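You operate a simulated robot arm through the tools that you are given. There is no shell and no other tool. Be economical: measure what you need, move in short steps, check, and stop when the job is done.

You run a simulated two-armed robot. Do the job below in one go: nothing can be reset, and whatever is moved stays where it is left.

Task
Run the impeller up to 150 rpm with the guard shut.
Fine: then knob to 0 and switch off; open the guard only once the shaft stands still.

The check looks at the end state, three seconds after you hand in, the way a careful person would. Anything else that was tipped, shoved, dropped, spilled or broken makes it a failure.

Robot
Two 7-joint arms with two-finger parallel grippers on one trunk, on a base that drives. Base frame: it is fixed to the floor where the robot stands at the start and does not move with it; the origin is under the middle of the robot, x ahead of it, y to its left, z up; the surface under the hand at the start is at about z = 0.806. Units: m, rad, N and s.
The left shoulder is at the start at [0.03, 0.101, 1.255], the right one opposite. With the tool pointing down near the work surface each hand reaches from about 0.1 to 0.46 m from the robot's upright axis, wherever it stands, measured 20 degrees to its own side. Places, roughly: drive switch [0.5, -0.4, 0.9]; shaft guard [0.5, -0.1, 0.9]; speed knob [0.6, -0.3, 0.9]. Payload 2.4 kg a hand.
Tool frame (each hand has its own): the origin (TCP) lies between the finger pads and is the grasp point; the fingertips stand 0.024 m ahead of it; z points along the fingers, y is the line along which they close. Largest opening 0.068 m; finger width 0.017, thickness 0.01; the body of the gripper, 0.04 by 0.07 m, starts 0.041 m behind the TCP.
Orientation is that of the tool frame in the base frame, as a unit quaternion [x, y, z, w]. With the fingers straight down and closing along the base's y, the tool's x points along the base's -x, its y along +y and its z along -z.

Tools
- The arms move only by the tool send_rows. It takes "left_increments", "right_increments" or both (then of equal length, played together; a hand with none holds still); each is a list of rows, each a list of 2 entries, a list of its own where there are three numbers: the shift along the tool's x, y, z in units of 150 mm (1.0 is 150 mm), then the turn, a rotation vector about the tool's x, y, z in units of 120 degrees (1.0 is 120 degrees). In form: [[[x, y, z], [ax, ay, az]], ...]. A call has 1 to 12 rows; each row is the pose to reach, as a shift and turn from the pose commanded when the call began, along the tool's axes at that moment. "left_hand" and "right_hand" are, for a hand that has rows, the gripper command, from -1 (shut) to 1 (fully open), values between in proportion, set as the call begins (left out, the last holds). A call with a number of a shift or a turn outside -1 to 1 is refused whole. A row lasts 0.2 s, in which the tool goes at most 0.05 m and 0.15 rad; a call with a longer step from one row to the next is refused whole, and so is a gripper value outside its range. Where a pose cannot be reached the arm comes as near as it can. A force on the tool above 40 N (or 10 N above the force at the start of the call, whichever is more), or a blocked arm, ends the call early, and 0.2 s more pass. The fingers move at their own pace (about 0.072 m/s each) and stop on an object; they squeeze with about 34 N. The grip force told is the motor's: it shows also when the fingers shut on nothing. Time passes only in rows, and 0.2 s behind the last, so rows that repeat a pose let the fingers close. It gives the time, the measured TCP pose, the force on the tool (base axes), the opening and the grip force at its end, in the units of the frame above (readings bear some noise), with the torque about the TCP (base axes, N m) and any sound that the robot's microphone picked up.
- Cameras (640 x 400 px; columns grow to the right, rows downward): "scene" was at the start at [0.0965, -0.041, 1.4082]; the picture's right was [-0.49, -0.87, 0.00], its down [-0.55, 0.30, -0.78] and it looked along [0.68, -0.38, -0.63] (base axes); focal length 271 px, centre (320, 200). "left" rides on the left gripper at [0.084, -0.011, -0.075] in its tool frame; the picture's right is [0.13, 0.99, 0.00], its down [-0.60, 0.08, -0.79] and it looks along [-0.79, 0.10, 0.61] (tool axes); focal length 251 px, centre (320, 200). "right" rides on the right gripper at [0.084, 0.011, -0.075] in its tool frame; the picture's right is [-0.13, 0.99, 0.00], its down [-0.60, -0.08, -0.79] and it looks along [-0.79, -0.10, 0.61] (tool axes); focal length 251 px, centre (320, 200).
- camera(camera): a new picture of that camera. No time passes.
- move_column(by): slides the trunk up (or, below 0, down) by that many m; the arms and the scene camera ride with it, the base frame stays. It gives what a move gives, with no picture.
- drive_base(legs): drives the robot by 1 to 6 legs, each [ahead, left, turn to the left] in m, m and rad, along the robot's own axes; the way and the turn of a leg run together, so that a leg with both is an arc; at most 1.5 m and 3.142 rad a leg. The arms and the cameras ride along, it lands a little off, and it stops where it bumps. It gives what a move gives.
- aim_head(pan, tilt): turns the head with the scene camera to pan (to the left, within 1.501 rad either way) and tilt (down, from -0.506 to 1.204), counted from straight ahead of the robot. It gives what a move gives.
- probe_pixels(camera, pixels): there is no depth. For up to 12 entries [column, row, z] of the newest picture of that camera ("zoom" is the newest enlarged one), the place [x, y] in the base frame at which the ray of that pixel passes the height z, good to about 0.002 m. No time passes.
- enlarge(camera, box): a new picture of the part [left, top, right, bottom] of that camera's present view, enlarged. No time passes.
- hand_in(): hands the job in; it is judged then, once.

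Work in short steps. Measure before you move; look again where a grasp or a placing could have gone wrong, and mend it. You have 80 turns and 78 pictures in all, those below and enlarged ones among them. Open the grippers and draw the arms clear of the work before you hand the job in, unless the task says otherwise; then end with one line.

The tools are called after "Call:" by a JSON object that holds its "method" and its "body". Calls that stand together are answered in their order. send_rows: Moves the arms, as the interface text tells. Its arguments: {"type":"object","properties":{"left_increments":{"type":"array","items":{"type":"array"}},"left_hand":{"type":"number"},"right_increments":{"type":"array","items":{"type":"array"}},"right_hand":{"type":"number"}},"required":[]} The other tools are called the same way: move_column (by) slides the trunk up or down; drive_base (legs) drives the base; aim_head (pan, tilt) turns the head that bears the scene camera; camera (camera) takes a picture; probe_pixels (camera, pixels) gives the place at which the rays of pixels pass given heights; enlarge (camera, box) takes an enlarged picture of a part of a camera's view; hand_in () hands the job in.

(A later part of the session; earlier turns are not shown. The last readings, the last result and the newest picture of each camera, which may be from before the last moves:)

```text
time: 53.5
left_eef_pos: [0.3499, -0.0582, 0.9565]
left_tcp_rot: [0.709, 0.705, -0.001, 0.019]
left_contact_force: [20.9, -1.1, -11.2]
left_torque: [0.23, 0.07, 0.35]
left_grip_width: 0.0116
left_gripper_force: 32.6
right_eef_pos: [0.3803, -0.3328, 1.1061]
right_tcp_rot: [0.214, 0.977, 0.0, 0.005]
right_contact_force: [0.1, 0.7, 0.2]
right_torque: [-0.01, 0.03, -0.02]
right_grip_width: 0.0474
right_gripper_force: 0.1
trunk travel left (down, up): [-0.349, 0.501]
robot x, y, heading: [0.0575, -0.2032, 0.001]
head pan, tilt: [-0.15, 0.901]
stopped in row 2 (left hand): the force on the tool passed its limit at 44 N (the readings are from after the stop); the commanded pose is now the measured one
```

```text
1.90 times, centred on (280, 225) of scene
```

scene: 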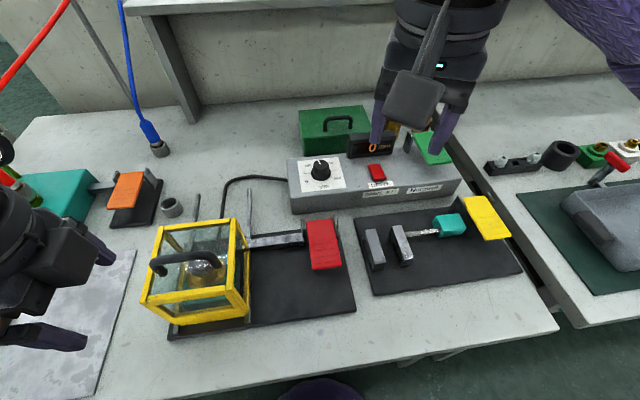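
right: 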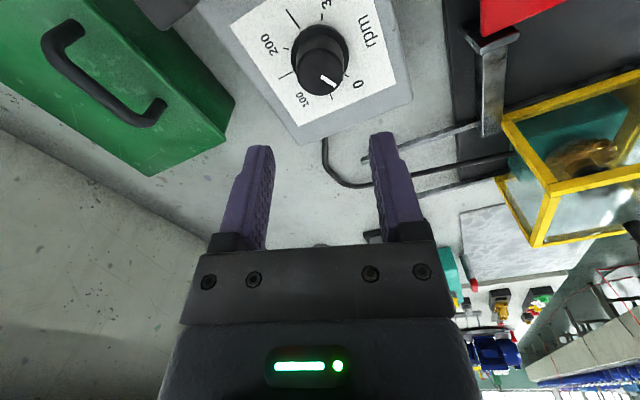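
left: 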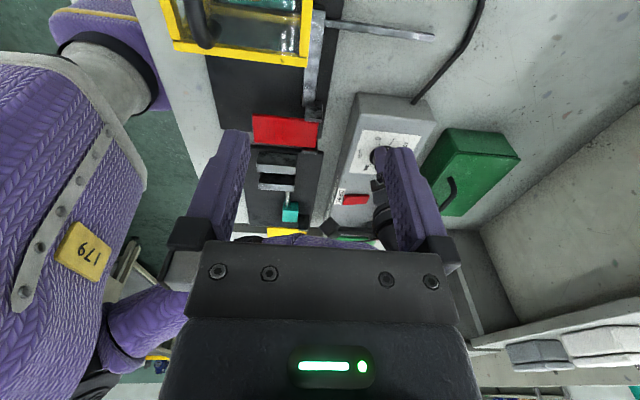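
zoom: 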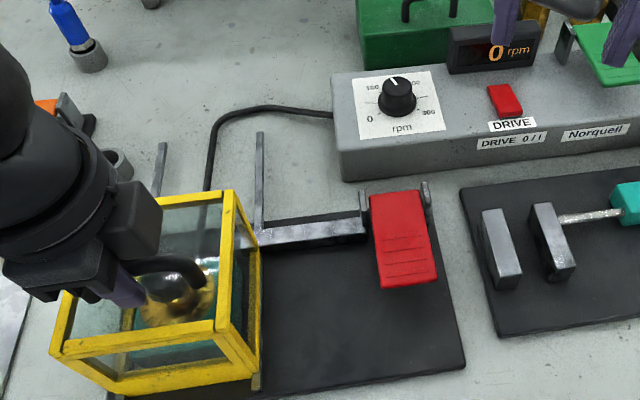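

The guard is hard against its stop (44 N, no motion), yet still 0 rpm. I look closely at the display/green lever area to see whether another interlock is involved.

Call:
{"method": "enlarge", "body": {"camera": "scene", "box": [280, 110, 470, 220]}}

```text
3.37 times, centred on (375, 165) of scene
```

zoom: 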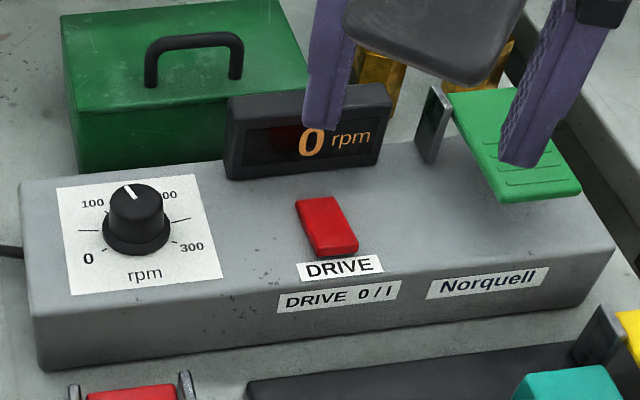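

A green lever sits on the control box itself, with nothing else linked to it: likely a hold-to-run enabling lever. I probe its position and release the guard handle.

Call:
{"method": "probe_pixels", "body": {"camera": "zoom", "pixels": [[500, 200, 0.9], [580, 188, 0.9], [540, 185, 0.9], [540, 185, 0.88], [485, 92, 0.9], [310, 145, 0.86]]}}

Call:
{"method": "send_rows", "body": {"left_increments": [[[0, 0, 0], [0, 0, 0]], [[0, 0, 0], [0, 0, 0]], [[0, 0, 0], [0, 0, 0]], [[0, 0, -0.1], [0, 0, 0]], [[0, 0, -0.25], [0, 0, 0]], [[0, 0.1, -0.4], [0, 0, 0]], [[0.1, 0.2, -0.5], [0, 0, 0]], [[0.3, 0.3, -0.6], [0, 0, 0]], [[0.5, 0.4, -0.7], [0, 0, 0]]], "left_hand": 1, "right_increments": [[[0, 0, 0], [0, 0, 0]], [[0, 0, 0], [0, 0, -0.05]], [[0, 0, 0], [0, 0, -0.1]], [[0, 0, 0], [0, 0, -0.15]], [[0, 0, 0], [0, 0, -0.2]], [[0, 0, 0], [0, 0, -0.2]], [[0, 0, 0], [0, 0, -0.2]], [[0, 0, 0], [0, 0, -0.2]], [[0, 0, 0], [0, 0, -0.2]]], "right_hand": -1}}

```text
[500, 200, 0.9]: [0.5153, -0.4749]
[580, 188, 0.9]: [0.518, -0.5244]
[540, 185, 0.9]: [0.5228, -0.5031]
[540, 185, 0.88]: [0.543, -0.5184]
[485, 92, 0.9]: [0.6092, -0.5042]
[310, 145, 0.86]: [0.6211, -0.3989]
```

```text
time: 55.5
left_eef_pos: [0.4028, 0.0211, 1.0601]
left_tcp_rot: [0.71, 0.704, -0.001, 0.02]
left_contact_force: [-0.1, -0.8, 1.1]
left_torque: [0.02, -0.01, -0.04]
left_grip_width: 0.068
left_gripper_force: 0.1
right_eef_pos: [0.3759, -0.3316, 1.1066]
right_tcp_rot: [0.005, 1.0, -0.001, 0.007]
right_contact_force: [0.8, -0.5, -0.1]
right_torque: [0.03, 0.04, 0.0]
right_grip_width: 0.0
right_gripper_force: 23.2
trunk travel left (down, up): [-0.349, 0.501]
robot x, y, heading: [0.0587, -0.2023, 0.007]
head pan, tilt: [-0.15, 0.901]
```

I drive 0.065 ahead and 0.16 right so the right hand reaches the green lever and the left the knob.

Call:
{"method": "drive_base", "body": {"legs": [[0, -0.16, 0], [0.065, 0, 0]]}}

Call:
{"method": "aim_head", "body": {"pan": -0.05, "tilt": 0.75}}

Call:
{"method": "camera", "body": {"camera": "scene"}}

```text
time: 57.6
left_eef_pos: [0.4688, -0.1412, 1.0585]
left_tcp_rot: [0.71, 0.704, -0.002, 0.019]
left_contact_force: [-0.3, 0.0, -0.1]
left_torque: [0.03, 0.02, 0.0]
left_grip_width: 0.0678
left_gripper_force: 0.0
right_eef_pos: [0.4415, -0.4918, 1.1062]
right_tcp_rot: [0.005, 1.0, -0.001, 0.006]
right_contact_force: [-0.2, 0.3, -0.4]
right_torque: [-0.01, 0.02, 0.03]
right_grip_width: 0.0001
right_gripper_force: 23.1
trunk travel left (down, up): [-0.349, 0.501]
robot x, y, heading: [0.1248, -0.3616, 0.001]
head pan, tilt: [-0.15, 0.901]
```

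```text
time: 58.3
left_eef_pos: [0.4695, -0.1425, 1.0605]
left_tcp_rot: [0.71, 0.704, -0.002, 0.019]
left_contact_force: [-0.4, -0.1, 0.0]
left_torque: [0.0, -0.02, 0.0]
left_grip_width: 0.0681
left_gripper_force: 0.1
right_eef_pos: [0.4399, -0.491, 1.1074]
right_tcp_rot: [0.005, 1.0, -0.001, 0.007]
right_contact_force: [-1.1, -0.1, -0.4]
right_torque: [0.0, -0.03, -0.03]
right_grip_width: 0.0
right_gripper_force: 23.6
trunk travel left (down, up): [-0.349, 0.501]
robot x, y, heading: [0.1198, -0.3631, 0.002]
head pan, tilt: [-0.051, 0.75]
```

```text
12 pictures are left
```

scene: 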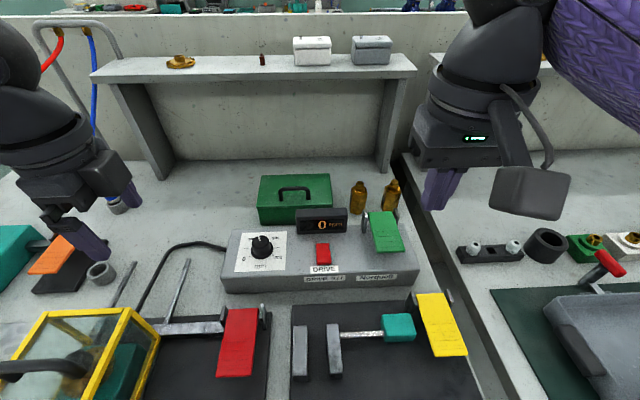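

The display and all controls are in clear view. I probe the green lever's edges at candidate heights to match the earlier view (near edge x≈0.516 y -0.475…-0.524 if z=0.90).

Call:
{"method": "probe_pixels", "body": {"camera": "scene", "pixels": [[376, 252, 0.88], [376, 252, 0.9], [376, 252, 0.92], [404, 249, 0.88], [404, 249, 0.9], [404, 249, 0.92], [368, 213, 0.9], [396, 211, 0.9], [262, 241, 0.878], [325, 245, 0.868]]}}

```text
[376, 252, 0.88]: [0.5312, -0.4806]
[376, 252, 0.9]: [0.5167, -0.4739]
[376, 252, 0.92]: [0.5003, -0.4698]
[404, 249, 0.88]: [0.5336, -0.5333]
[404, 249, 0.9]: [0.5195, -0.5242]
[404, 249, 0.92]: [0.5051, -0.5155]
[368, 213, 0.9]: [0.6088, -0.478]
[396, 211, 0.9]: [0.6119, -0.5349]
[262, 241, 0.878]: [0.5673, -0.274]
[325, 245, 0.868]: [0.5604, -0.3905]
```

Lever surface z≈0.90, near end x 0.517, y -0.50. I move the shut right hand above (0.532,-0.50).

Call:
{"method": "send_rows", "body": {"right_increments": [[[-0.15, -0.02, 0.1], [0, 0, 0]], [[-0.3, -0.04, 0.2], [0, 0, 0]], [[-0.45, -0.06, 0.35], [0, 0, 0]], [[-0.61, -0.06, 0.5], [0, 0, 0]], [[-0.61, -0.06, 0.7], [0, 0, 0]], [[-0.61, -0.06, 0.9], [0, 0, 0]], [[-0.61, -0.06, 1.0], [0, 0, 0]]]}}

Call:
{"method": "send_rows", "body": {"right_increments": [[[0, 0, 0.05], [0, 0, 0]], [[0, 0, 0.1], [0, 0, 0]], [[0, 0, 0.14], [0, 0, 0]], [[0, 0, 0.18], [0, 0, 0]], [[0, 0, 0.22], [0, 0, 0]], [[0, 0, 0.25], [0, 0, 0]], [[0, 0, 0.28], [0, 0, 0]], [[0, 0, 0.31], [0, 0, 0]]]}}

Call:
{"method": "enlarge", "body": {"camera": "scene", "box": [210, 190, 430, 310]}}

```text
time: 59.9
left_eef_pos: [0.4692, -0.1416, 1.0591]
left_tcp_rot: [0.71, 0.704, -0.002, 0.019]
left_contact_force: [-0.2, 0.5, 0.0]
left_torque: [0.0, 0.0, -0.02]
left_grip_width: 0.0679
left_gripper_force: 0.0
right_eef_pos: [0.5339, -0.5022, 0.9586]
right_tcp_rot: [0.004, 1.0, -0.001, 0.007]
right_contact_force: [0.9, -0.3, -0.3]
right_torque: [0.0, 0.01, 0.0]
right_grip_width: 0.0
right_gripper_force: 23.8
trunk travel left (down, up): [-0.349, 0.501]
robot x, y, heading: [0.1232, -0.3642, 0.007]
head pan, tilt: [-0.051, 0.75]
```

```text
time: 61.7
left_eef_pos: [0.4685, -0.1414, 1.0606]
left_tcp_rot: [0.71, 0.704, -0.002, 0.019]
left_contact_force: [-0.4, 0.1, -0.3]
left_torque: [-0.03, 0.0, -0.01]
left_grip_width: 0.0678
left_gripper_force: 0.1
right_eef_pos: [0.5349, -0.5019, 0.9116]
right_tcp_rot: [0.005, 1.0, -0.001, 0.007]
right_contact_force: [0.5, -0.4, 6.2]
right_torque: [-0.02, -0.07, 0.04]
right_grip_width: 0.0
right_gripper_force: 23.0
trunk travel left (down, up): [-0.349, 0.501]
robot x, y, heading: [0.1263, -0.3615, 0.002]
head pan, tilt: [-0.051, 0.75]
```

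```text
2.91 times, centred on (320, 250) of scene
```

zoom: 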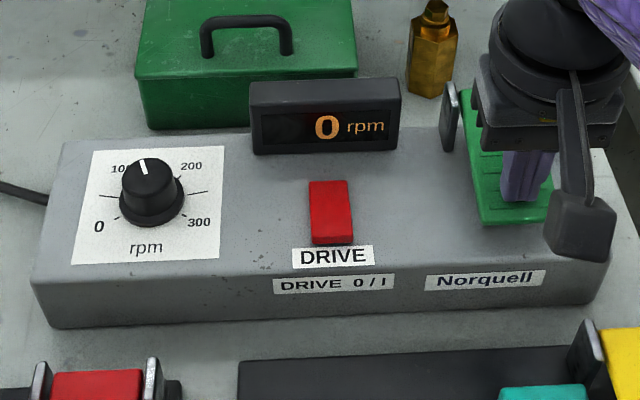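

Lever is moving (6 N). I press further until its stop, hold two seconds and read again.

Call:
{"method": "send_rows", "body": {"right_increments": [[[0, 0, 0.02], [0, 0, 0]], [[0, 0, 0.04], [0, 0, 0]], [[0, 0, 0.06], [0, 0, 0]], [[0, 0, 0.075], [0, 0, 0]], [[0, 0, 0.085], [0, 0, 0]], [[0, 0, 0.085], [0, 0, 0]], [[0, 0, 0.085], [0, 0, 0]], [[0, 0, 0.085], [0, 0, 0]], [[0, 0, 0.085], [0, 0, 0]], [[0, 0, 0.085], [0, 0, 0]]]}}

Call:
{"method": "enlarge", "body": {"camera": "scene", "box": [210, 190, 430, 310]}}

```text
time: 62.7
left_eef_pos: [0.4652, -0.1409, 1.0604]
left_tcp_rot: [0.711, 0.703, 0.0, 0.021]
left_contact_force: [0.7, 0.1, 0.2]
left_torque: [0.02, 0.02, 0.0]
left_grip_width: 0.0681
left_gripper_force: 0.0
right_eef_pos: [0.5337, -0.5018, 0.9047]
right_tcp_rot: [0.004, 1.0, 0.001, 0.012]
right_contact_force: [-9.7, -2.2, 21.7]
right_torque: [0.0, 0.03, -0.07]
right_grip_width: 0.0
right_gripper_force: 23.3
trunk travel left (down, up): [-0.349, 0.501]
robot x, y, heading: [0.1236, -0.3628, -0.002]
head pan, tilt: [-0.051, 0.75]
stopped in row 4 (right hand): the force on the tool passed its limit at 45 N (the readings are from after the stop); the commanded pose is now the measured one
```

```text
2.91 times, centred on (320, 250) of scene
```

zoom: 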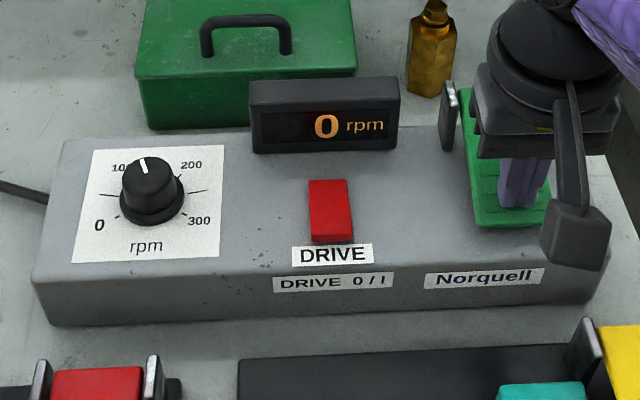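

I keep it held for 2 s more to allow run-up.

Call:
{"method": "send_rows", "body": {"right_increments": [[[0, 0, 0], [0, 0, 0]], [[0, 0, 0], [0, 0, 0]], [[0, 0, 0], [0, 0, 0]], [[0, 0, 0], [0, 0, 0]], [[0, 0, 0], [0, 0, 0]], [[0, 0, 0], [0, 0, 0]], [[0, 0, 0], [0, 0, 0]], [[0, 0, 0], [0, 0, 0]]]}}

Call:
{"method": "enlarge", "body": {"camera": "scene", "box": [220, 190, 350, 290]}}

```text
time: 64.5
left_eef_pos: [0.4647, -0.1408, 1.0603]
left_tcp_rot: [0.71, 0.704, 0.0, 0.021]
left_contact_force: [0.4, -0.4, 0.1]
left_torque: [-0.01, 0.03, 0.02]
left_grip_width: 0.068
left_gripper_force: 0.0
right_eef_pos: [0.5341, -0.5013, 0.9047]
right_tcp_rot: [0.006, 1.0, 0.0, 0.012]
right_contact_force: [-5.7, -2.5, 38.0]
right_torque: [-0.14, -0.21, 0.15]
right_grip_width: 0.0
right_gripper_force: 23.6
trunk travel left (down, up): [-0.349, 0.501]
robot x, y, heading: [0.1236, -0.363, -0.003]
head pan, tilt: [-0.051, 0.75]
```

```text
4.00 times, centred on (285, 240) of scene
```

zoom: 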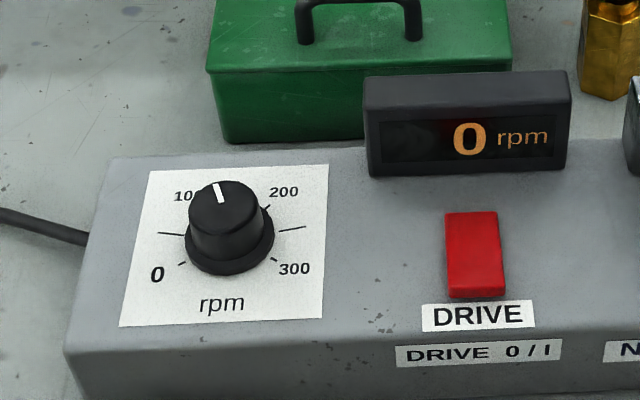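

Still 0. Possibly it needs a start from zero with the lever held. Keeping the right hand on the lever (easing 1 mm), I bring the left hand over the knob.

Call:
{"method": "send_rows", "body": {"left_increments": [[[-0.1, 0.08, 0], [0, 0, 0]], [[-0.2, 0.16, 0], [0, 0, 0]], [[-0.3, 0.24, 0.1], [0, 0, 0]], [[-0.4, 0.32, 0.2], [0, 0, 0]], [[-0.5, 0.4, 0.3], [0, 0, 0]], [[-0.6, 0.48, 0.4], [0, 0, 0]], [[-0.7, 0.56, 0.5], [0, 0, 0]], [[-0.8, 0.62, 0.6], [0, 0, 0]], [[-0.87, 0.653, 0.667], [0, 0, 0]], [[-0.87, 0.653, 0.667], [0, 0, 0]]], "left_hand": 0.4, "right_increments": [[[0, 0, -0.007], [0, 0, 0]], [[0, 0, -0.007], [0, 0, 0]], [[0, 0, -0.007], [0, 0, 0]], [[0, 0, -0.007], [0, 0, 0]], [[0, 0, -0.007], [0, 0, 0]], [[0, 0, -0.007], [0, 0, 0]], [[0, 0, -0.007], [0, 0, 0]], [[0, 0, -0.007], [0, 0, 0]], [[0, 0, -0.007], [0, 0, 0]], [[0, 0, -0.007], [0, 0, 0]]]}}

```text
time: 66.7
left_eef_pos: [0.5665, -0.2749, 0.9663]
left_tcp_rot: [0.71, 0.704, 0.0, 0.02]
left_contact_force: [-0.8, 0.0, 0.0]
left_torque: [0.01, 0.0, 0.0]
left_grip_width: 0.0476
left_gripper_force: 0.1
right_eef_pos: [0.535, -0.5022, 0.907]
right_tcp_rot: [0.005, 1.0, -0.001, 0.01]
right_contact_force: [-11.2, 0.0, 18.4]
right_torque: [0.03, 0.12, -0.16]
right_grip_width: 0.0001
right_gripper_force: 23.6
trunk travel left (down, up): [-0.349, 0.501]
robot x, y, heading: [0.1217, -0.3601, 0.002]
head pan, tilt: [-0.051, 0.75]
```

I correct ~5 mm and descend, then close gently on the cap.

Call:
{"method": "send_rows", "body": {"left_increments": [[[0.037, -0.037, 0.1], [0, 0, 0]], [[0.037, -0.037, 0.2], [0, 0, 0]], [[0.037, -0.037, 0.3], [0, 0, 0]], [[0.037, -0.037, 0.4], [0, 0, 0]], [[0.037, -0.037, 0.48], [0, 0, 0]], [[0.037, -0.037, 0.48], [0, 0, 0]]]}}

Call:
{"method": "enlarge", "body": {"camera": "scene", "box": [210, 180, 370, 300]}}

```text
time: 68.1
left_eef_pos: [0.5619, -0.272, 0.8942]
left_tcp_rot: [0.71, 0.704, -0.001, 0.021]
left_contact_force: [0.1, 1.4, 0.1]
left_torque: [-0.01, 0.01, 0.02]
left_grip_width: 0.0475
left_gripper_force: 0.1
right_eef_pos: [0.5347, -0.5023, 0.9043]
right_tcp_rot: [0.005, 1.0, -0.001, 0.011]
right_contact_force: [-13.0, -0.4, 14.2]
right_torque: [-0.03, 0.17, 0.03]
right_grip_width: 0.0
right_gripper_force: 24.1
trunk travel left (down, up): [-0.349, 0.501]
robot x, y, heading: [0.1241, -0.3641, 0.003]
head pan, tilt: [-0.051, 0.75]
```

```text
3.33 times, centred on (290, 240) of scene
```

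zoom: 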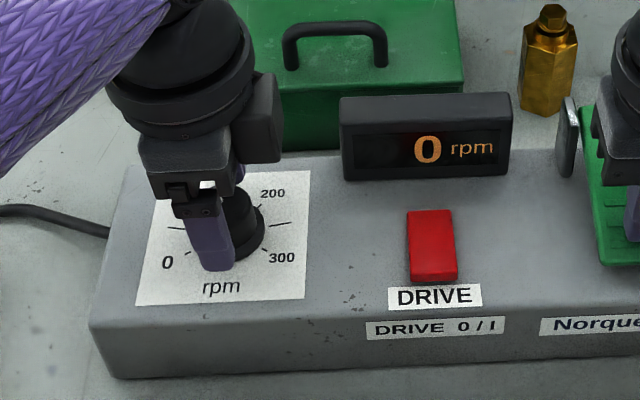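

Straddled well, display visible. I close and turn counter-clockwise ~96° back to 0, with the lever still held.

Call:
{"method": "send_rows", "body": {"left_increments": [[[0, 0, 0], [0, 0, 0]], [[0, 0, 0], [0, 0, 0]], [[0, 0, 0], [0, 0, 0]]], "left_hand": -1}}

Call:
{"method": "send_rows", "body": {"left_increments": [[[0, 0, 0], [0, 0, -0.066]], [[0, 0, 0], [0, 0, -0.132]], [[0, 0, 0], [0, 0, -0.198]], [[0, 0, 0], [0, 0, -0.264]], [[0, 0, 0], [0, 0, -0.33]], [[0, 0, 0], [0, 0, -0.396]], [[0, 0, 0], [0, 0, -0.462]], [[0, 0, 0], [0, 0, -0.528]], [[0, 0, 0], [0, 0, -0.594]], [[0, 0, 0], [0, 0, -0.66]], [[0, 0, 0], [0, 0, -0.726]], [[0, 0, 0], [0, 0, -0.79]]]}}

Call:
{"method": "enlarge", "body": {"camera": "scene", "box": [210, 180, 370, 300]}}

```text
time: 68.9
left_eef_pos: [0.5606, -0.273, 0.8947]
left_tcp_rot: [0.711, 0.703, -0.001, 0.02]
left_contact_force: [-26.9, -1.2, -1.0]
left_torque: [-0.37, 0.91, -0.02]
left_grip_width: 0.0328
left_gripper_force: 45.2
right_eef_pos: [0.5334, -0.5015, 0.905]
right_tcp_rot: [0.005, 1.0, 0.0, 0.013]
right_contact_force: [-0.5, 0.0, 6.9]
right_torque: [-0.02, -0.05, 0.02]
right_grip_width: 0.0
right_gripper_force: 23.2
trunk travel left (down, up): [-0.349, 0.501]
robot x, y, heading: [0.1209, -0.364, 0.0]
head pan, tilt: [-0.051, 0.75]
```

```text
time: 71.5
left_eef_pos: [0.5623, -0.272, 0.8952]
left_tcp_rot: [-0.04, 0.999, -0.014, 0.015]
left_contact_force: [-15.6, 2.4, -0.4]
left_torque: [0.24, -0.65, -0.01]
left_grip_width: 0.0326
left_gripper_force: 44.8
right_eef_pos: [0.5339, -0.5013, 0.905]
right_tcp_rot: [0.006, 1.0, -0.001, 0.011]
right_contact_force: [-2.9, -2.8, 5.7]
right_torque: [-0.03, 0.02, -0.02]
right_grip_width: 0.0
right_gripper_force: 24.0
trunk travel left (down, up): [-0.349, 0.501]
robot x, y, heading: [0.1221, -0.3587, 0.002]
head pan, tilt: [-0.051, 0.75]
```

```text
3.33 times, centred on (290, 240) of scene
```

zoom: 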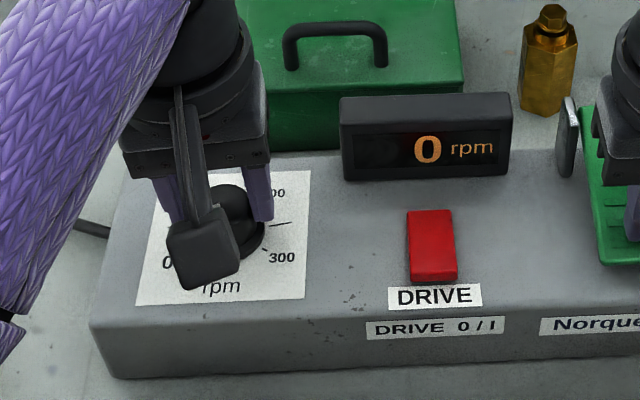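

I turn 14° further to be firmly at the zero stop, and then clockwise by about 50° from there.

Call:
{"method": "send_rows", "body": {"left_increments": [[[0, 0, 0], [0, 0, -0.04]], [[0, 0, 0], [0, 0, -0.08]], [[0, 0, 0], [0, 0, -0.12]], [[0, 0, 0], [0, 0, -0.12]]]}}

Call:
{"method": "send_rows", "body": {"left_increments": [[[0, 0, 0], [0, 0, 0.06]], [[0, 0, 0], [0, 0, 0.12]], [[0, 0, 0], [0, 0, 0.18]], [[0, 0, 0], [0, 0, 0.24]], [[0, 0, 0], [0, 0, 0.3]], [[0, 0, 0], [0, 0, 0.36]], [[0, 0, 0], [0, 0, 0.42]], [[0, 0, 0], [0, 0, 0.42]], [[0, 0, 0], [0, 0, 0.42]], [[0, 0, 0], [0, 0, 0.42]], [[0, 0, 0], [0, 0, 0.42]], [[0, 0, 0], [0, 0, 0.42]]]}}

Call:
{"method": "enlarge", "body": {"camera": "scene", "box": [210, 180, 370, 300]}}

```text
time: 72.5
left_eef_pos: [0.5636, -0.2714, 0.8952]
left_tcp_rot: [-0.163, 0.986, -0.017, 0.013]
left_contact_force: [2.9, 13.2, 22.7]
left_torque: [0.43, -0.06, -0.3]
left_grip_width: 0.0326
left_gripper_force: 45.4
right_eef_pos: [0.5347, -0.5013, 0.9049]
right_tcp_rot: [0.006, 1.0, -0.001, 0.011]
right_contact_force: [-3.7, -2.8, 8.5]
right_torque: [-0.06, -0.01, -0.02]
right_grip_width: 0.0
right_gripper_force: 23.2
trunk travel left (down, up): [-0.349, 0.501]
robot x, y, heading: [0.1193, -0.362, 0.0]
head pan, tilt: [-0.051, 0.75]
```

```text
time: 75.1
left_eef_pos: [0.5629, -0.272, 0.8948]
left_tcp_rot: [0.274, 0.962, -0.01, 0.018]
left_contact_force: [13.5, -16.1, 15.6]
left_torque: [-0.81, -0.89, -0.01]
left_grip_width: 0.0327
left_gripper_force: 45.1
right_eef_pos: [0.5338, -0.5025, 0.9063]
right_tcp_rot: [0.005, 1.0, 0.0, 0.012]
right_contact_force: [-4.1, 8.8, 26.1]
right_torque: [0.22, -0.12, 0.05]
right_grip_width: 0.0
right_gripper_force: 23.7
trunk travel left (down, up): [-0.349, 0.501]
robot x, y, heading: [0.1263, -0.3616, 0.003]
head pan, tilt: [-0.051, 0.75]
```

```text
3.33 times, centred on (290, 240) of scene
```

zoom: 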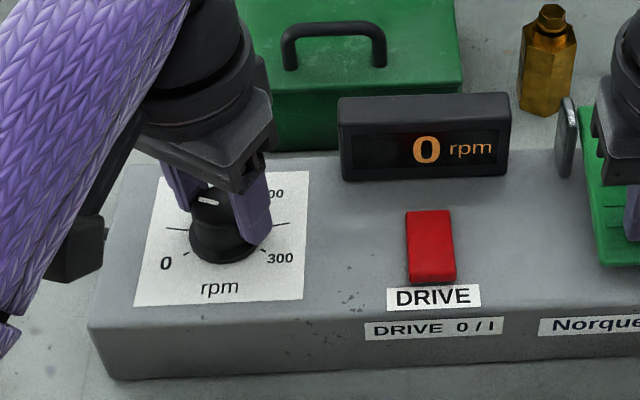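

Zero stop was felt, but still 0 rpm. The drive probably latched a lockout; I'll return the knob to 0, cycle the switch, then re-hold the lever and run up. First: knob back to 0.

Call:
{"method": "send_rows", "body": {"left_increments": [[[0, 0, 0], [0, 0, -0.06]], [[0, 0, 0], [0, 0, -0.12]], [[0, 0, 0], [0, 0, -0.18]], [[0, 0, 0], [0, 0, -0.24]], [[0, 0, 0], [0, 0, -0.3]], [[0, 0, 0], [0, 0, -0.36]], [[0, 0, 0], [0, 0, -0.42]], [[0, 0, 0], [0, 0, -0.43]], [[0, 0, 0], [0, 0, -0.43]]]}}

Call:
{"method": "send_rows", "body": {"left_increments": [[[0, 0, 0], [0, 0, 0]], [[0, 0, 0], [0, 0, 0]], [[0, 0, -0.1], [0, 0, 0]], [[0, 0, -0.25], [0, 0, 0]], [[0, 0, -0.4], [0, 0, 0]], [[0.05, 0.2, -0.55], [0, 0, 0]], [[0.1, 0.4, -0.7], [0, 0, 0]], [[0.15, 0.6, -0.7], [0, 0, 0]]], "left_hand": 0.4, "right_increments": [[[0, 0, -0.05], [0, 0, 0]], [[0, 0, -0.15], [0, 0, 0]], [[0, 0, -0.25], [0, 0, 0]], [[0, 0.15, -0.35], [0, 0, 0]], [[0, 0.35, -0.35], [0, 0, 0]], [[0.02, 0.55, -0.35], [0, 0, 0]], [[0.03, 0.75, -0.35], [0, 0, 0]], [[0.03, 0.75, -0.35], [0, 0, 0]]]}}

Call:
{"method": "enlarge", "body": {"camera": "scene", "box": [210, 180, 430, 310]}}

```text
time: 77.1
left_eef_pos: [0.5617, -0.2715, 0.8953]
left_tcp_rot: [-0.173, 0.985, -0.016, 0.011]
left_contact_force: [1.2, 6.7, -0.1]
left_torque: [0.83, -0.72, 0.03]
left_grip_width: 0.0328
left_gripper_force: 45.5
right_eef_pos: [0.5329, -0.5019, 0.9054]
right_tcp_rot: [0.006, 1.0, -0.001, 0.012]
right_contact_force: [-3.0, -8.7, 29.3]
right_torque: [-0.19, -0.2, -0.08]
right_grip_width: 0.0
right_gripper_force: 23.8
trunk travel left (down, up): [-0.349, 0.501]
robot x, y, heading: [0.1204, -0.3645, -0.002]
head pan, tilt: [-0.051, 0.75]
```

```text
time: 78.9
left_eef_pos: [0.5097, -0.1908, 0.9952]
left_tcp_rot: [-0.173, 0.985, -0.017, 0.01]
left_contact_force: [0.3, -0.1, -1.2]
left_torque: [0.01, 0.01, 0.01]
left_grip_width: 0.0476
left_gripper_force: 0.0
right_eef_pos: [0.531, -0.3896, 0.9581]
right_tcp_rot: [0.006, 1.0, 0.0, 0.01]
right_contact_force: [0.1, -0.4, -0.1]
right_torque: [0.01, 0.01, -0.04]
right_grip_width: 0.0
right_gripper_force: 23.8
trunk travel left (down, up): [-0.349, 0.501]
robot x, y, heading: [0.1245, -0.3641, 0.005]
head pan, tilt: [-0.051, 0.75]
```

```text
2.91 times, centred on (320, 245) of scene
```

zoom: 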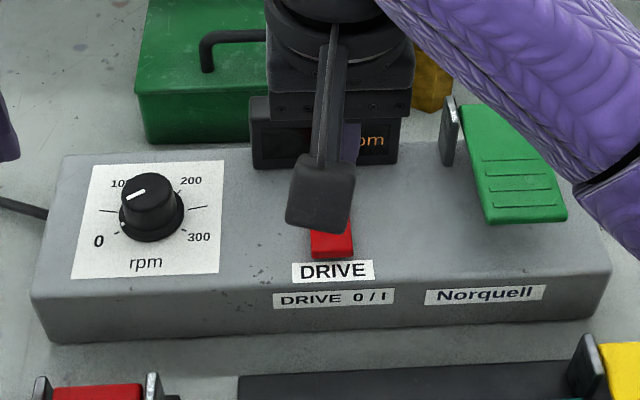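

The knob pointer might still be a few degrees above 0. I first press the rocker's near end to switch off.

Call:
{"method": "send_rows", "body": {"right_increments": [[[0.015, 0, 0.1], [0, 0, 0]], [[0.015, 0, 0.2], [0, 0, 0]], [[0.015, 0, 0.3], [0, 0, 0]], [[0.015, 0, 0.38], [0, 0, 0]], [[0.015, 0, 0.41], [0, 0, 0]], [[0.015, 0, 0.44], [0, 0, 0]], [[0.015, 0, 0.46], [0, 0, 0]], [[0.015, 0, 0.48], [0, 0, 0]], [[0.015, 0, 0.5], [0, 0, 0]], [[0.015, 0, 0.52], [0, 0, 0]]]}}

Call:
{"method": "send_rows", "body": {"right_increments": [[[0, 0, -0.1], [0, 0, 0]], [[0, 0, -0.25], [0, 0, 0]], [[0, 0, -0.4], [0, 0, 0]], [[0, -0.25, -0.5], [0, 0, 0]], [[0, -0.5, -0.5], [0, 0, 0]], [[0, -0.75, -0.5], [0, 0, 0]]], "left_increments": [[[-0.05, -0.2, 0], [0, 0, 0]], [[-0.1, -0.4, 0], [0, 0, 0]], [[-0.15, -0.6, 0], [0, 0, 0]], [[-0.15, -0.6, 0.1], [0, 0, 0]], [[-0.15, -0.6, 0.2], [0, 0, 0]], [[-0.15, -0.6, 0.2], [0, 0, 0]]]}}

```text
time: 80.6
left_eef_pos: [0.5077, -0.1943, 0.997]
left_tcp_rot: [-0.173, 0.985, -0.017, 0.01]
left_contact_force: [1.0, -0.1, 0.8]
left_torque: [0.02, 0.0, -0.01]
left_grip_width: 0.0473
left_gripper_force: 0.0
right_eef_pos: [0.5309, -0.3901, 0.8915]
right_tcp_rot: [0.005, 1.0, 0.003, 0.018]
right_contact_force: [-7.7, -3.8, 21.8]
right_torque: [-0.09, 0.01, 0.06]
right_grip_width: 0.0
right_gripper_force: 23.4
trunk travel left (down, up): [-0.349, 0.501]
robot x, y, heading: [0.1236, -0.3619, 0.005]
head pan, tilt: [-0.051, 0.75]
stopped in row 8 (right hand): the force on the tool passed its limit at 46 N (the readings are from after the stop); the commanded pose is now the measured one
```

```text
time: 82.0
left_eef_pos: [0.5627, -0.2719, 0.969]
left_tcp_rot: [-0.172, 0.985, -0.017, 0.01]
left_contact_force: [0.0, 0.5, -0.2]
left_torque: [0.0, 0.0, -0.02]
left_grip_width: 0.0475
left_gripper_force: 0.1
right_eef_pos: [0.5286, -0.5022, 0.9644]
right_tcp_rot: [0.006, 1.0, 0.002, 0.014]
right_contact_force: [0.1, 0.3, -0.4]
right_torque: [0.02, 0.01, 0.0]
right_grip_width: 0.0001
right_gripper_force: 23.7
trunk travel left (down, up): [-0.349, 0.501]
robot x, y, heading: [0.1256, -0.3618, -0.002]
head pan, tilt: [-0.051, 0.75]
```

I lower the left hand on the knob again, close, and turn CCW until real resistance shows.

Call:
{"method": "send_rows", "body": {"left_increments": [[[0.008, 0.017, 0.1], [0, 0, 0]], [[0.008, 0.017, 0.2], [0, 0, 0]], [[0.008, 0.017, 0.3], [0, 0, 0]], [[0.008, 0.017, 0.4], [0, 0, 0]], [[0.008, 0.017, 0.49], [0, 0, 0]], [[0.008, 0.017, 0.49], [0, 0, 0]]]}}

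Call:
{"method": "send_rows", "body": {"left_increments": [[[0, 0, 0], [0, 0, 0]], [[0, 0, 0], [0, 0, 0]], [[0, 0, 0], [0, 0, -0.04]], [[0, 0, 0], [0, 0, -0.08]], [[0, 0, 0], [0, 0, -0.12]]], "left_hand": -1}}

```text
time: 83.4
left_eef_pos: [0.562, -0.271, 0.8936]
left_tcp_rot: [-0.172, 0.985, -0.017, 0.01]
left_contact_force: [1.1, 0.5, 0.5]
left_torque: [0.01, -0.02, -0.02]
left_grip_width: 0.0476
left_gripper_force: 0.1
right_eef_pos: [0.5294, -0.5013, 0.964]
right_tcp_rot: [0.005, 1.0, 0.002, 0.014]
right_contact_force: [0.3, 0.3, 0.4]
right_torque: [0.0, 0.0, 0.02]
right_grip_width: 0.0
right_gripper_force: 23.9
trunk travel left (down, up): [-0.349, 0.501]
robot x, y, heading: [0.1182, -0.3635, 0.004]
head pan, tilt: [-0.051, 0.75]
```

```text
time: 84.6
left_eef_pos: [0.5612, -0.2708, 0.8954]
left_tcp_rot: [-0.295, 0.955, -0.019, 0.009]
left_contact_force: [0.6, -1.9, 3.6]
left_torque: [0.12, -0.17, -0.43]
left_grip_width: 0.0329
left_gripper_force: 45.0
right_eef_pos: [0.5282, -0.5012, 0.9644]
right_tcp_rot: [0.006, 1.0, 0.001, 0.015]
right_contact_force: [0.4, -0.2, 0.1]
right_torque: [0.01, -0.01, -0.01]
right_grip_width: 0.0
right_gripper_force: 23.5
trunk travel left (down, up): [-0.349, 0.501]
robot x, y, heading: [0.125, -0.3622, -0.002]
head pan, tilt: [-0.051, 0.75]
```

Resistance −0.43 N m: the knob is at its zero stop. I release the left and lift aside, then bring the right hand over the rocker's far end.

Call:
{"method": "send_rows", "body": {"left_increments": [[[0, 0, 0], [0, 0, 0]], [[0, 0, 0], [0, 0, 0]], [[0, 0, -0.1], [0, 0, 0]], [[0, 0, -0.25], [0, 0, 0]], [[0, 0, -0.4], [0, 0, 0]], [[0, 0.2, -0.5], [0, 0, 0]], [[0, 0.4, -0.5], [0, 0, 0]], [[0, 0.6, -0.5], [0, 0, 0]], [[0, 0.8, -0.5], [0, 0, 0]]], "left_hand": 0.4, "right_increments": [[[0, 0, 0], [0, 0, 0]], [[0, 0, 0], [0, 0, 0]], [[0, 0, 0], [0, 0, 0]], [[0, 0, 0], [0, 0, 0]], [[0, 0, 0], [0, 0, 0]], [[-0.1, 0.2, 0], [0, 0, 0]], [[-0.2, 0.45, 0], [0, 0, 0]], [[-0.2, 0.65, 0], [0, 0, 0]], [[-0.2, 0.76, 0], [0, 0, 0]]]}}

Call:
{"method": "send_rows", "body": {"right_increments": [[[0, 0, 0.15], [0, 0, 0]], [[0, 0, 0.28], [0, 0, 0]], [[0, 0, 0.38], [0, 0, 0]], [[0, 0, 0.42], [0, 0, 0]], [[0, 0, 0.45], [0, 0, 0]], [[0, 0, 0.48], [0, 0, 0]], [[0, 0, 0.5], [0, 0, 0]], [[0, 0, 0.52], [0, 0, 0]], [[0, 0, 0.54], [0, 0, 0]], [[0, 0, 0.56], [0, 0, 0]]]}}

```text
time: 86.6
left_eef_pos: [0.4915, -0.1678, 0.9658]
left_tcp_rot: [-0.294, 0.956, -0.018, 0.008]
left_contact_force: [0.2, 0.1, 0.7]
left_torque: [0.0, -0.02, -0.01]
left_grip_width: 0.0477
left_gripper_force: 0.0
right_eef_pos: [0.5604, -0.3881, 0.9648]
right_tcp_rot: [0.005, 1.0, 0.001, 0.015]
right_contact_force: [0.8, 0.0, 0.6]
right_torque: [-0.01, -0.01, 0.01]
right_grip_width: 0.0003
right_gripper_force: 23.3
trunk travel left (down, up): [-0.349, 0.501]
robot x, y, heading: [0.1216, -0.3622, 0.002]
head pan, tilt: [-0.051, 0.75]
```

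```text
time: 88.5
left_eef_pos: [0.4908, -0.1703, 0.9667]
left_tcp_rot: [-0.294, 0.956, -0.017, 0.008]
left_contact_force: [0.2, 0.0, 0.7]
left_torque: [0.01, 0.02, 0.0]
left_grip_width: 0.0475
left_gripper_force: 0.1
right_eef_pos: [0.5642, -0.3882, 0.8908]
right_tcp_rot: [0.005, 1.0, 0.004, 0.021]
right_contact_force: [0.2, -1.1, 17.7]
right_torque: [-0.05, 0.15, 0.01]
right_grip_width: 0.0
right_gripper_force: 23.9
trunk travel left (down, up): [-0.349, 0.501]
robot x, y, heading: [0.1258, -0.3623, -0.003]
head pan, tilt: [-0.051, 0.75]
stopped in row 9 (right hand): the force on the tool passed its limit at 46 N (the readings are from after the stop); the commanded pose is now the measured one
```

Rocker pressed at the far end. I return the right hand to the green lever and press it down.

Call:
{"method": "send_rows", "body": {"right_increments": [[[0, 0, -0.15], [0, 0, 0]], [[0, 0, -0.35], [0, 0, 0]], [[0.1, -0.2, -0.45], [0, 0, 0]], [[0.2, -0.45, -0.45], [0, 0, 0]], [[0.2, -0.65, -0.45], [0, 0, 0]], [[0.2, -0.76, -0.4], [0, 0, 0]], [[0.2, -0.76, -0.3], [0, 0, 0]], [[0.2, -0.76, -0.2], [0, 0, 0]], [[0.2, -0.76, -0.14], [0, 0, 0]], [[0.2, -0.76, -0.1], [0, 0, 0]], [[0.2, -0.76, 0.06], [0, 0, 0]], [[0.2, -0.76, 0.085], [0, 0, 0]]]}}

```text
time: 90.8
left_eef_pos: [0.4903, -0.1703, 0.9669]
left_tcp_rot: [-0.294, 0.956, -0.019, 0.01]
left_contact_force: [-0.4, -0.1, -0.7]
left_torque: [0.02, -0.03, 0.02]
left_grip_width: 0.0477
left_gripper_force: 0.1
right_eef_pos: [0.5315, -0.5022, 0.9052]
right_tcp_rot: [0.005, 1.0, 0.004, 0.026]
right_contact_force: [-11.6, -0.2, 22.4]
right_torque: [-0.06, 0.12, 0.13]
right_grip_width: 0.0002
right_gripper_force: 23.5
trunk travel left (down, up): [-0.349, 0.501]
robot x, y, heading: [0.1231, -0.3642, 0.001]
head pan, tilt: [-0.051, 0.75]
stopped in row 11 (right hand): the force on the tool passed its limit at 65 N (the readings are from after the stop); the commanded pose is now the measured one
```

Lever at its stop (0.905). The left goes back onto the knob.

Call:
{"method": "send_rows", "body": {"left_increments": [[[0, -0.2, 0], [0, 0, 0]], [[0, -0.4, 0], [0, 0, 0]], [[-0.01, -0.6, 0], [0, 0, 0]], [[-0.014, -0.804, 0], [0, 0, 0]], [[-0.014, -0.804, 0.1], [0, 0, 0]], [[-0.014, -0.804, 0.2], [0, 0, 0]], [[-0.014, -0.804, 0.3], [0, 0, 0]], [[-0.014, -0.804, 0.4], [0, 0, 0]], [[-0.014, -0.804, 0.483], [0, 0, 0]], [[-0.014, -0.804, 0.483], [0, 0, 0]]]}}

Call:
{"method": "send_rows", "body": {"left_increments": [[[0, 0, 0], [0, 0, 0]], [[0, 0, 0], [0, 0, 0]], [[0, 0, 0], [0, 0, 0.06]], [[0, 0, 0], [0, 0, 0.12]], [[0, 0, 0], [0, 0, 0.18]], [[0, 0, 0], [0, 0, 0.24]], [[0, 0, 0], [0, 0, 0.3]], [[0, 0, 0], [0, 0, 0.36]], [[0, 0, 0], [0, 0, 0.42]], [[0, 0, 0], [0, 0, 0.48]], [[0, 0, 0], [0, 0, 0.48]], [[0, 0, 0], [0, 0, 0.48]]], "left_hand": -1}}

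```text
time: 91.8
left_eef_pos: [0.5579, -0.2671, 0.9708]
left_tcp_rot: [-0.293, 0.956, -0.02, 0.009]
left_contact_force: [-0.3, 0.5, 0.0]
left_torque: [0.03, 0.01, 0.0]
left_grip_width: 0.0476
left_gripper_force: 0.0
right_eef_pos: [0.5324, -0.5033, 0.9046]
right_tcp_rot: [0.004, 1.0, 0.004, 0.026]
right_contact_force: [-14.9, -0.8, 23.3]
right_torque: [-0.11, 0.11, 0.25]
right_grip_width: 0.0001
right_gripper_force: 23.9
trunk travel left (down, up): [-0.349, 0.501]
robot x, y, heading: [0.1194, -0.3648, 0.005]
head pan, tilt: [-0.051, 0.75]
stopped in row 5 (right hand): the force on the tool passed its limit at 41 N (the readings are from after the stop); the commanded pose is now the measured one
```

```text
time: 94.4
left_eef_pos: [0.5571, -0.2654, 0.97]
left_tcp_rot: [0.204, 0.979, -0.012, 0.017]
left_contact_force: [-0.5, -0.2, -0.5]
left_torque: [0.01, 0.02, 0.04]
left_grip_width: 0.0002
left_gripper_force: 23.7
right_eef_pos: [0.5314, -0.5014, 0.9045]
right_tcp_rot: [0.006, 1.0, 0.004, 0.026]
right_contact_force: [-10.6, -3.4, 39.2]
right_torque: [-0.12, -0.14, -0.09]
right_grip_width: 0.0
right_gripper_force: 23.4
trunk travel left (down, up): [-0.349, 0.501]
robot x, y, heading: [0.1218, -0.3615, 0.004]
head pan, tilt: [-0.051, 0.75]
```

The approach was cut short by the right hand's force margin, so the left closed in air above the knob (harmless). I ease the right 1 mm, re-open and turn the left back.

Call:
{"method": "send_rows", "body": {"left_increments": [[[-0.01, -0.005, 0], [0, 0, -0.06]], [[-0.02, -0.013, 0], [0, 0, -0.12]], [[-0.028, -0.013, 0], [0, 0, -0.18]], [[-0.028, -0.013, 0], [0, 0, -0.24]], [[-0.028, -0.013, 0], [0, 0, -0.3]], [[-0.028, -0.013, 0], [0, 0, -0.36]], [[-0.028, -0.013, 0], [0, 0, -0.42]], [[-0.028, -0.013, 0], [0, 0, -0.47]], [[-0.028, -0.013, 0], [0, 0, -0.47]]], "left_hand": 0.4, "right_increments": [[[0, 0, -0.007], [0, 0, 0]], [[0, 0, -0.007], [0, 0, 0]], [[0, 0, -0.007], [0, 0, 0]], [[0, 0, -0.007], [0, 0, 0]], [[0, 0, -0.007], [0, 0, 0]], [[0, 0, -0.007], [0, 0, 0]], [[0, 0, -0.007], [0, 0, 0]], [[0, 0, -0.007], [0, 0, 0]], [[0, 0, -0.007], [0, 0, 0]]]}}

```text
time: 96.4
left_eef_pos: [0.5616, -0.2693, 0.9704]
left_tcp_rot: [-0.285, 0.958, -0.019, 0.01]
left_contact_force: [-0.3, 0.3, 0.0]
left_torque: [-0.02, -0.02, 0.02]
left_grip_width: 0.0478
left_gripper_force: 0.1
right_eef_pos: [0.5323, -0.5024, 0.9054]
right_tcp_rot: [0.006, 1.0, 0.004, 0.026]
right_contact_force: [-13.9, -1.3, 17.9]
right_torque: [-0.02, 0.14, 0.0]
right_grip_width: 0.0001
right_gripper_force: 23.8
trunk travel left (down, up): [-0.349, 0.501]
robot x, y, heading: [0.1244, -0.3638, 0.001]
head pan, tilt: [-0.051, 0.75]
```

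Left is above the knob at (0.562,-0.269), open. I descend 76 mm.

Call:
{"method": "send_rows", "body": {"left_increments": [[[0.01, 0, 0.1], [0, 0, 0]], [[0.014, 0, 0.2], [0, 0, 0]], [[0.014, 0, 0.3], [0, 0, 0]], [[0.014, 0, 0.4], [0, 0, 0]], [[0.014, 0, 0.46], [0, 0, 0]], [[0.014, 0, 0.5], [0, 0, 0]], [[0.014, 0, 0.5], [0, 0, 0]]]}}

```text
time: 98.0
left_eef_pos: [0.5618, -0.2722, 0.8958]
left_tcp_rot: [-0.284, 0.959, -0.019, 0.01]
left_contact_force: [-0.4, -0.2, -0.2]
left_torque: [0.0, 0.0, 0.01]
left_grip_width: 0.0477
left_gripper_force: 0.1
right_eef_pos: [0.5343, -0.5033, 0.9055]
right_tcp_rot: [0.005, 1.0, 0.004, 0.025]
right_contact_force: [-13.3, -0.3, 17.3]
right_torque: [0.01, 0.16, -0.02]
right_grip_width: 0.0
right_gripper_force: 23.9
trunk travel left (down, up): [-0.349, 0.501]
robot x, y, heading: [0.1245, -0.3617, 0.002]
head pan, tilt: [-0.051, 0.75]
```

In place. I close on the knob, then turn it 55° clockwise and wait.

Call:
{"method": "send_rows", "body": {"left_increments": [[[0, 0, 0], [0, 0, 0]], [[0, 0, 0], [0, 0, 0]], [[0, 0, 0], [0, 0, 0.06]], [[0, 0, 0], [0, 0, 0.12]], [[0, 0, 0], [0, 0, 0.18]], [[0, 0, 0], [0, 0, 0.24]], [[0, 0, 0], [0, 0, 0.3]], [[0, 0, 0], [0, 0, 0.36]], [[0, 0, 0], [0, 0, 0.42]], [[0, 0, 0], [0, 0, 0.46]], [[0, 0, 0], [0, 0, 0.46]], [[0, 0, 0], [0, 0, 0.46]]], "left_hand": -1}}

Call:
{"method": "enlarge", "body": {"camera": "scene", "box": [210, 180, 430, 310]}}

```text
time: 100.6
left_eef_pos: [0.5605, -0.2724, 0.8962]
left_tcp_rot: [0.194, 0.981, -0.012, 0.017]
left_contact_force: [-5.4, 6.9, -6.5]
left_torque: [0.33, 0.55, 0.01]
left_grip_width: 0.0326
left_gripper_force: 45.0
right_eef_pos: [0.5315, -0.5007, 0.9049]
right_tcp_rot: [0.005, 1.0, 0.004, 0.026]
right_contact_force: [-7.0, -3.0, 20.7]
right_torque: [-0.07, -0.03, -0.13]
right_grip_width: 0.0
right_gripper_force: 23.2
trunk travel left (down, up): [-0.349, 0.501]
robot x, y, heading: [0.1212, -0.3633, -0.001]
head pan, tilt: [-0.051, 0.75]
```

```text
2.91 times, centred on (320, 245) of scene
```

zoom: 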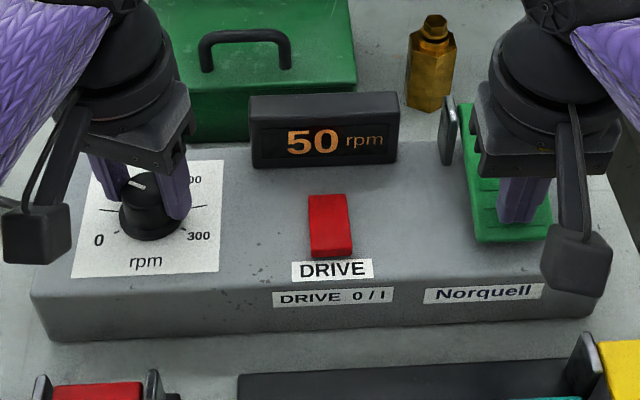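

It runs: 50 rpm now. I turn another 45° and wait a second before reading.

Call:
{"method": "send_rows", "body": {"left_increments": [[[0, 0, 0], [0, 0, 0.06]], [[0, 0, 0], [0, 0, 0.12]], [[0, 0, 0], [0, 0, 0.18]], [[0, 0, 0], [0, 0, 0.24]], [[0, 0, 0], [0, 0, 0.3]], [[0, 0, 0], [0, 0, 0.36]], [[0, 0, 0], [0, 0, 0.375]], [[0, 0, 0], [0, 0, 0.375]], [[0, 0, 0], [0, 0, 0.375]], [[0, 0, 0], [0, 0, 0.375]], [[0, 0, 0], [0, 0, 0.375]], [[0, 0, 0], [0, 0, 0.375]]]}}

Call:
{"method": "enlarge", "body": {"camera": "scene", "box": [220, 180, 350, 280]}}

```text
time: 103.2
left_eef_pos: [0.5603, -0.2738, 0.8953]
left_tcp_rot: [0.554, 0.832, -0.003, 0.02]
left_contact_force: [-16.2, -2.9, 6.4]
left_torque: [-0.83, 0.1, 0.01]
left_grip_width: 0.0325
left_gripper_force: 44.8
right_eef_pos: [0.5317, -0.5029, 0.9052]
right_tcp_rot: [0.005, 1.0, 0.004, 0.026]
right_contact_force: [-3.4, 2.2, 6.1]
right_torque: [0.03, 0.03, 0.01]
right_grip_width: 0.0
right_gripper_force: 23.5
trunk travel left (down, up): [-0.349, 0.501]
robot x, y, heading: [0.1191, -0.3621, -0.002]
head pan, tilt: [-0.051, 0.75]
```

```text
4.00 times, centred on (285, 230) of scene
```

zoom: 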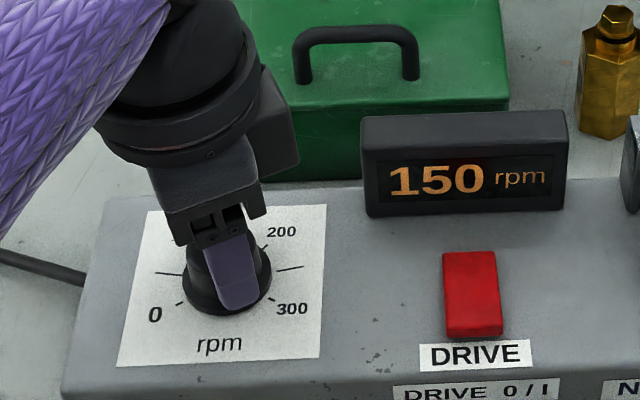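

150 rpm reached. I hold it for a second more and confirm it is steady.

Call:
{"method": "send_rows", "body": {"left_increments": [[[0, 0, 0], [0, 0, 0]], [[0, 0, 0], [0, 0, 0]], [[0, 0, 0], [0, 0, 0]], [[0, 0, 0], [0, 0, 0]], [[0, 0, 0], [0, 0, 0]]]}}

Call:
{"method": "enlarge", "body": {"camera": "scene", "box": [220, 180, 350, 280]}}

```text
time: 104.4
left_eef_pos: [0.5612, -0.2727, 0.8946]
left_tcp_rot: [0.554, 0.832, -0.004, 0.02]
left_contact_force: [-15.2, -1.8, 7.2]
left_torque: [-0.24, 0.31, 0.0]
left_grip_width: 0.0326
left_gripper_force: 44.9
right_eef_pos: [0.5314, -0.5029, 0.9049]
right_tcp_rot: [0.004, 1.0, 0.005, 0.026]
right_contact_force: [-5.0, 1.5, 6.0]
right_torque: [-0.02, 0.06, -0.04]
right_grip_width: 0.0
right_gripper_force: 23.5
trunk travel left (down, up): [-0.349, 0.501]
robot x, y, heading: [0.1227, -0.3645, -0.002]
head pan, tilt: [-0.051, 0.75]
```

```text
4.00 times, centred on (285, 230) of scene
```

zoom: 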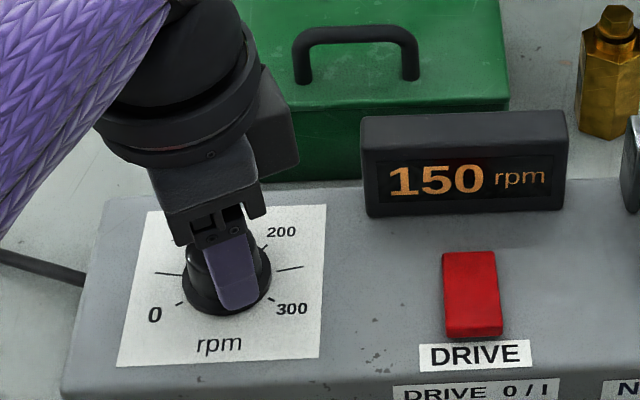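

Steady 150 rpm. Now I turn the knob back counter-clockwise to 0, in two calls, ending at the stop.

Call:
{"method": "send_rows", "body": {"left_increments": [[[0, 0, 0], [0, 0, -0.07]], [[0, 0, 0], [0, 0, -0.14]], [[0, 0, 0], [0, 0, -0.21]], [[0, 0, 0], [0, 0, -0.28]], [[0, 0, 0], [0, 0, -0.35]], [[0, 0, 0], [0, 0, -0.42]], [[0, 0, 0], [0, 0, -0.49]], [[0, 0, 0], [0, 0, -0.56]], [[0, 0, 0], [0, 0, -0.63]], [[0, 0, 0], [0, 0, -0.7]], [[0, 0, 0], [0, 0, -0.77]], [[0, 0, 0], [0, 0, -0.837]]]}}

Call:
{"method": "send_rows", "body": {"left_increments": [[[0, 0, 0], [0, 0, -0.04]], [[0, 0, 0], [0, 0, -0.08]], [[0, 0, 0], [0, 0, -0.1]]]}}

```text
time: 107.0
left_eef_pos: [0.5616, -0.2714, 0.8956]
left_tcp_rot: [-0.289, 0.957, -0.017, 0.01]
left_contact_force: [-2.3, 17.9, 11.8]
left_torque: [1.22, -0.94, -0.03]
left_grip_width: 0.0327
left_gripper_force: 45.0
right_eef_pos: [0.5326, -0.501, 0.9056]
right_tcp_rot: [0.005, 1.0, 0.004, 0.026]
right_contact_force: [-2.9, -5.2, 12.9]
right_torque: [-0.13, -0.06, -0.11]
right_grip_width: 0.0001
right_gripper_force: 23.5
trunk travel left (down, up): [-0.349, 0.501]
robot x, y, heading: [0.1211, -0.3648, 0.006]
head pan, tilt: [-0.051, 0.75]
```

```text
time: 107.8
left_eef_pos: [0.5608, -0.2713, 0.8966]
left_tcp_rot: [-0.385, 0.923, -0.02, 0.006]
left_contact_force: [-9.2, 19.1, 11.9]
left_torque: [0.68, 0.04, -0.61]
left_grip_width: 0.0328
left_gripper_force: 45.2
right_eef_pos: [0.5321, -0.4999, 0.9052]
right_tcp_rot: [0.005, 1.0, 0.004, 0.026]
right_contact_force: [-0.3, -0.6, 9.5]
right_torque: [-0.05, -0.06, 0.03]
right_grip_width: 0.0
right_gripper_force: 22.9
trunk travel left (down, up): [-0.349, 0.501]
robot x, y, heading: [0.124, -0.3626, -0.0]
head pan, tilt: [-0.051, 0.75]
5 turns are left
```

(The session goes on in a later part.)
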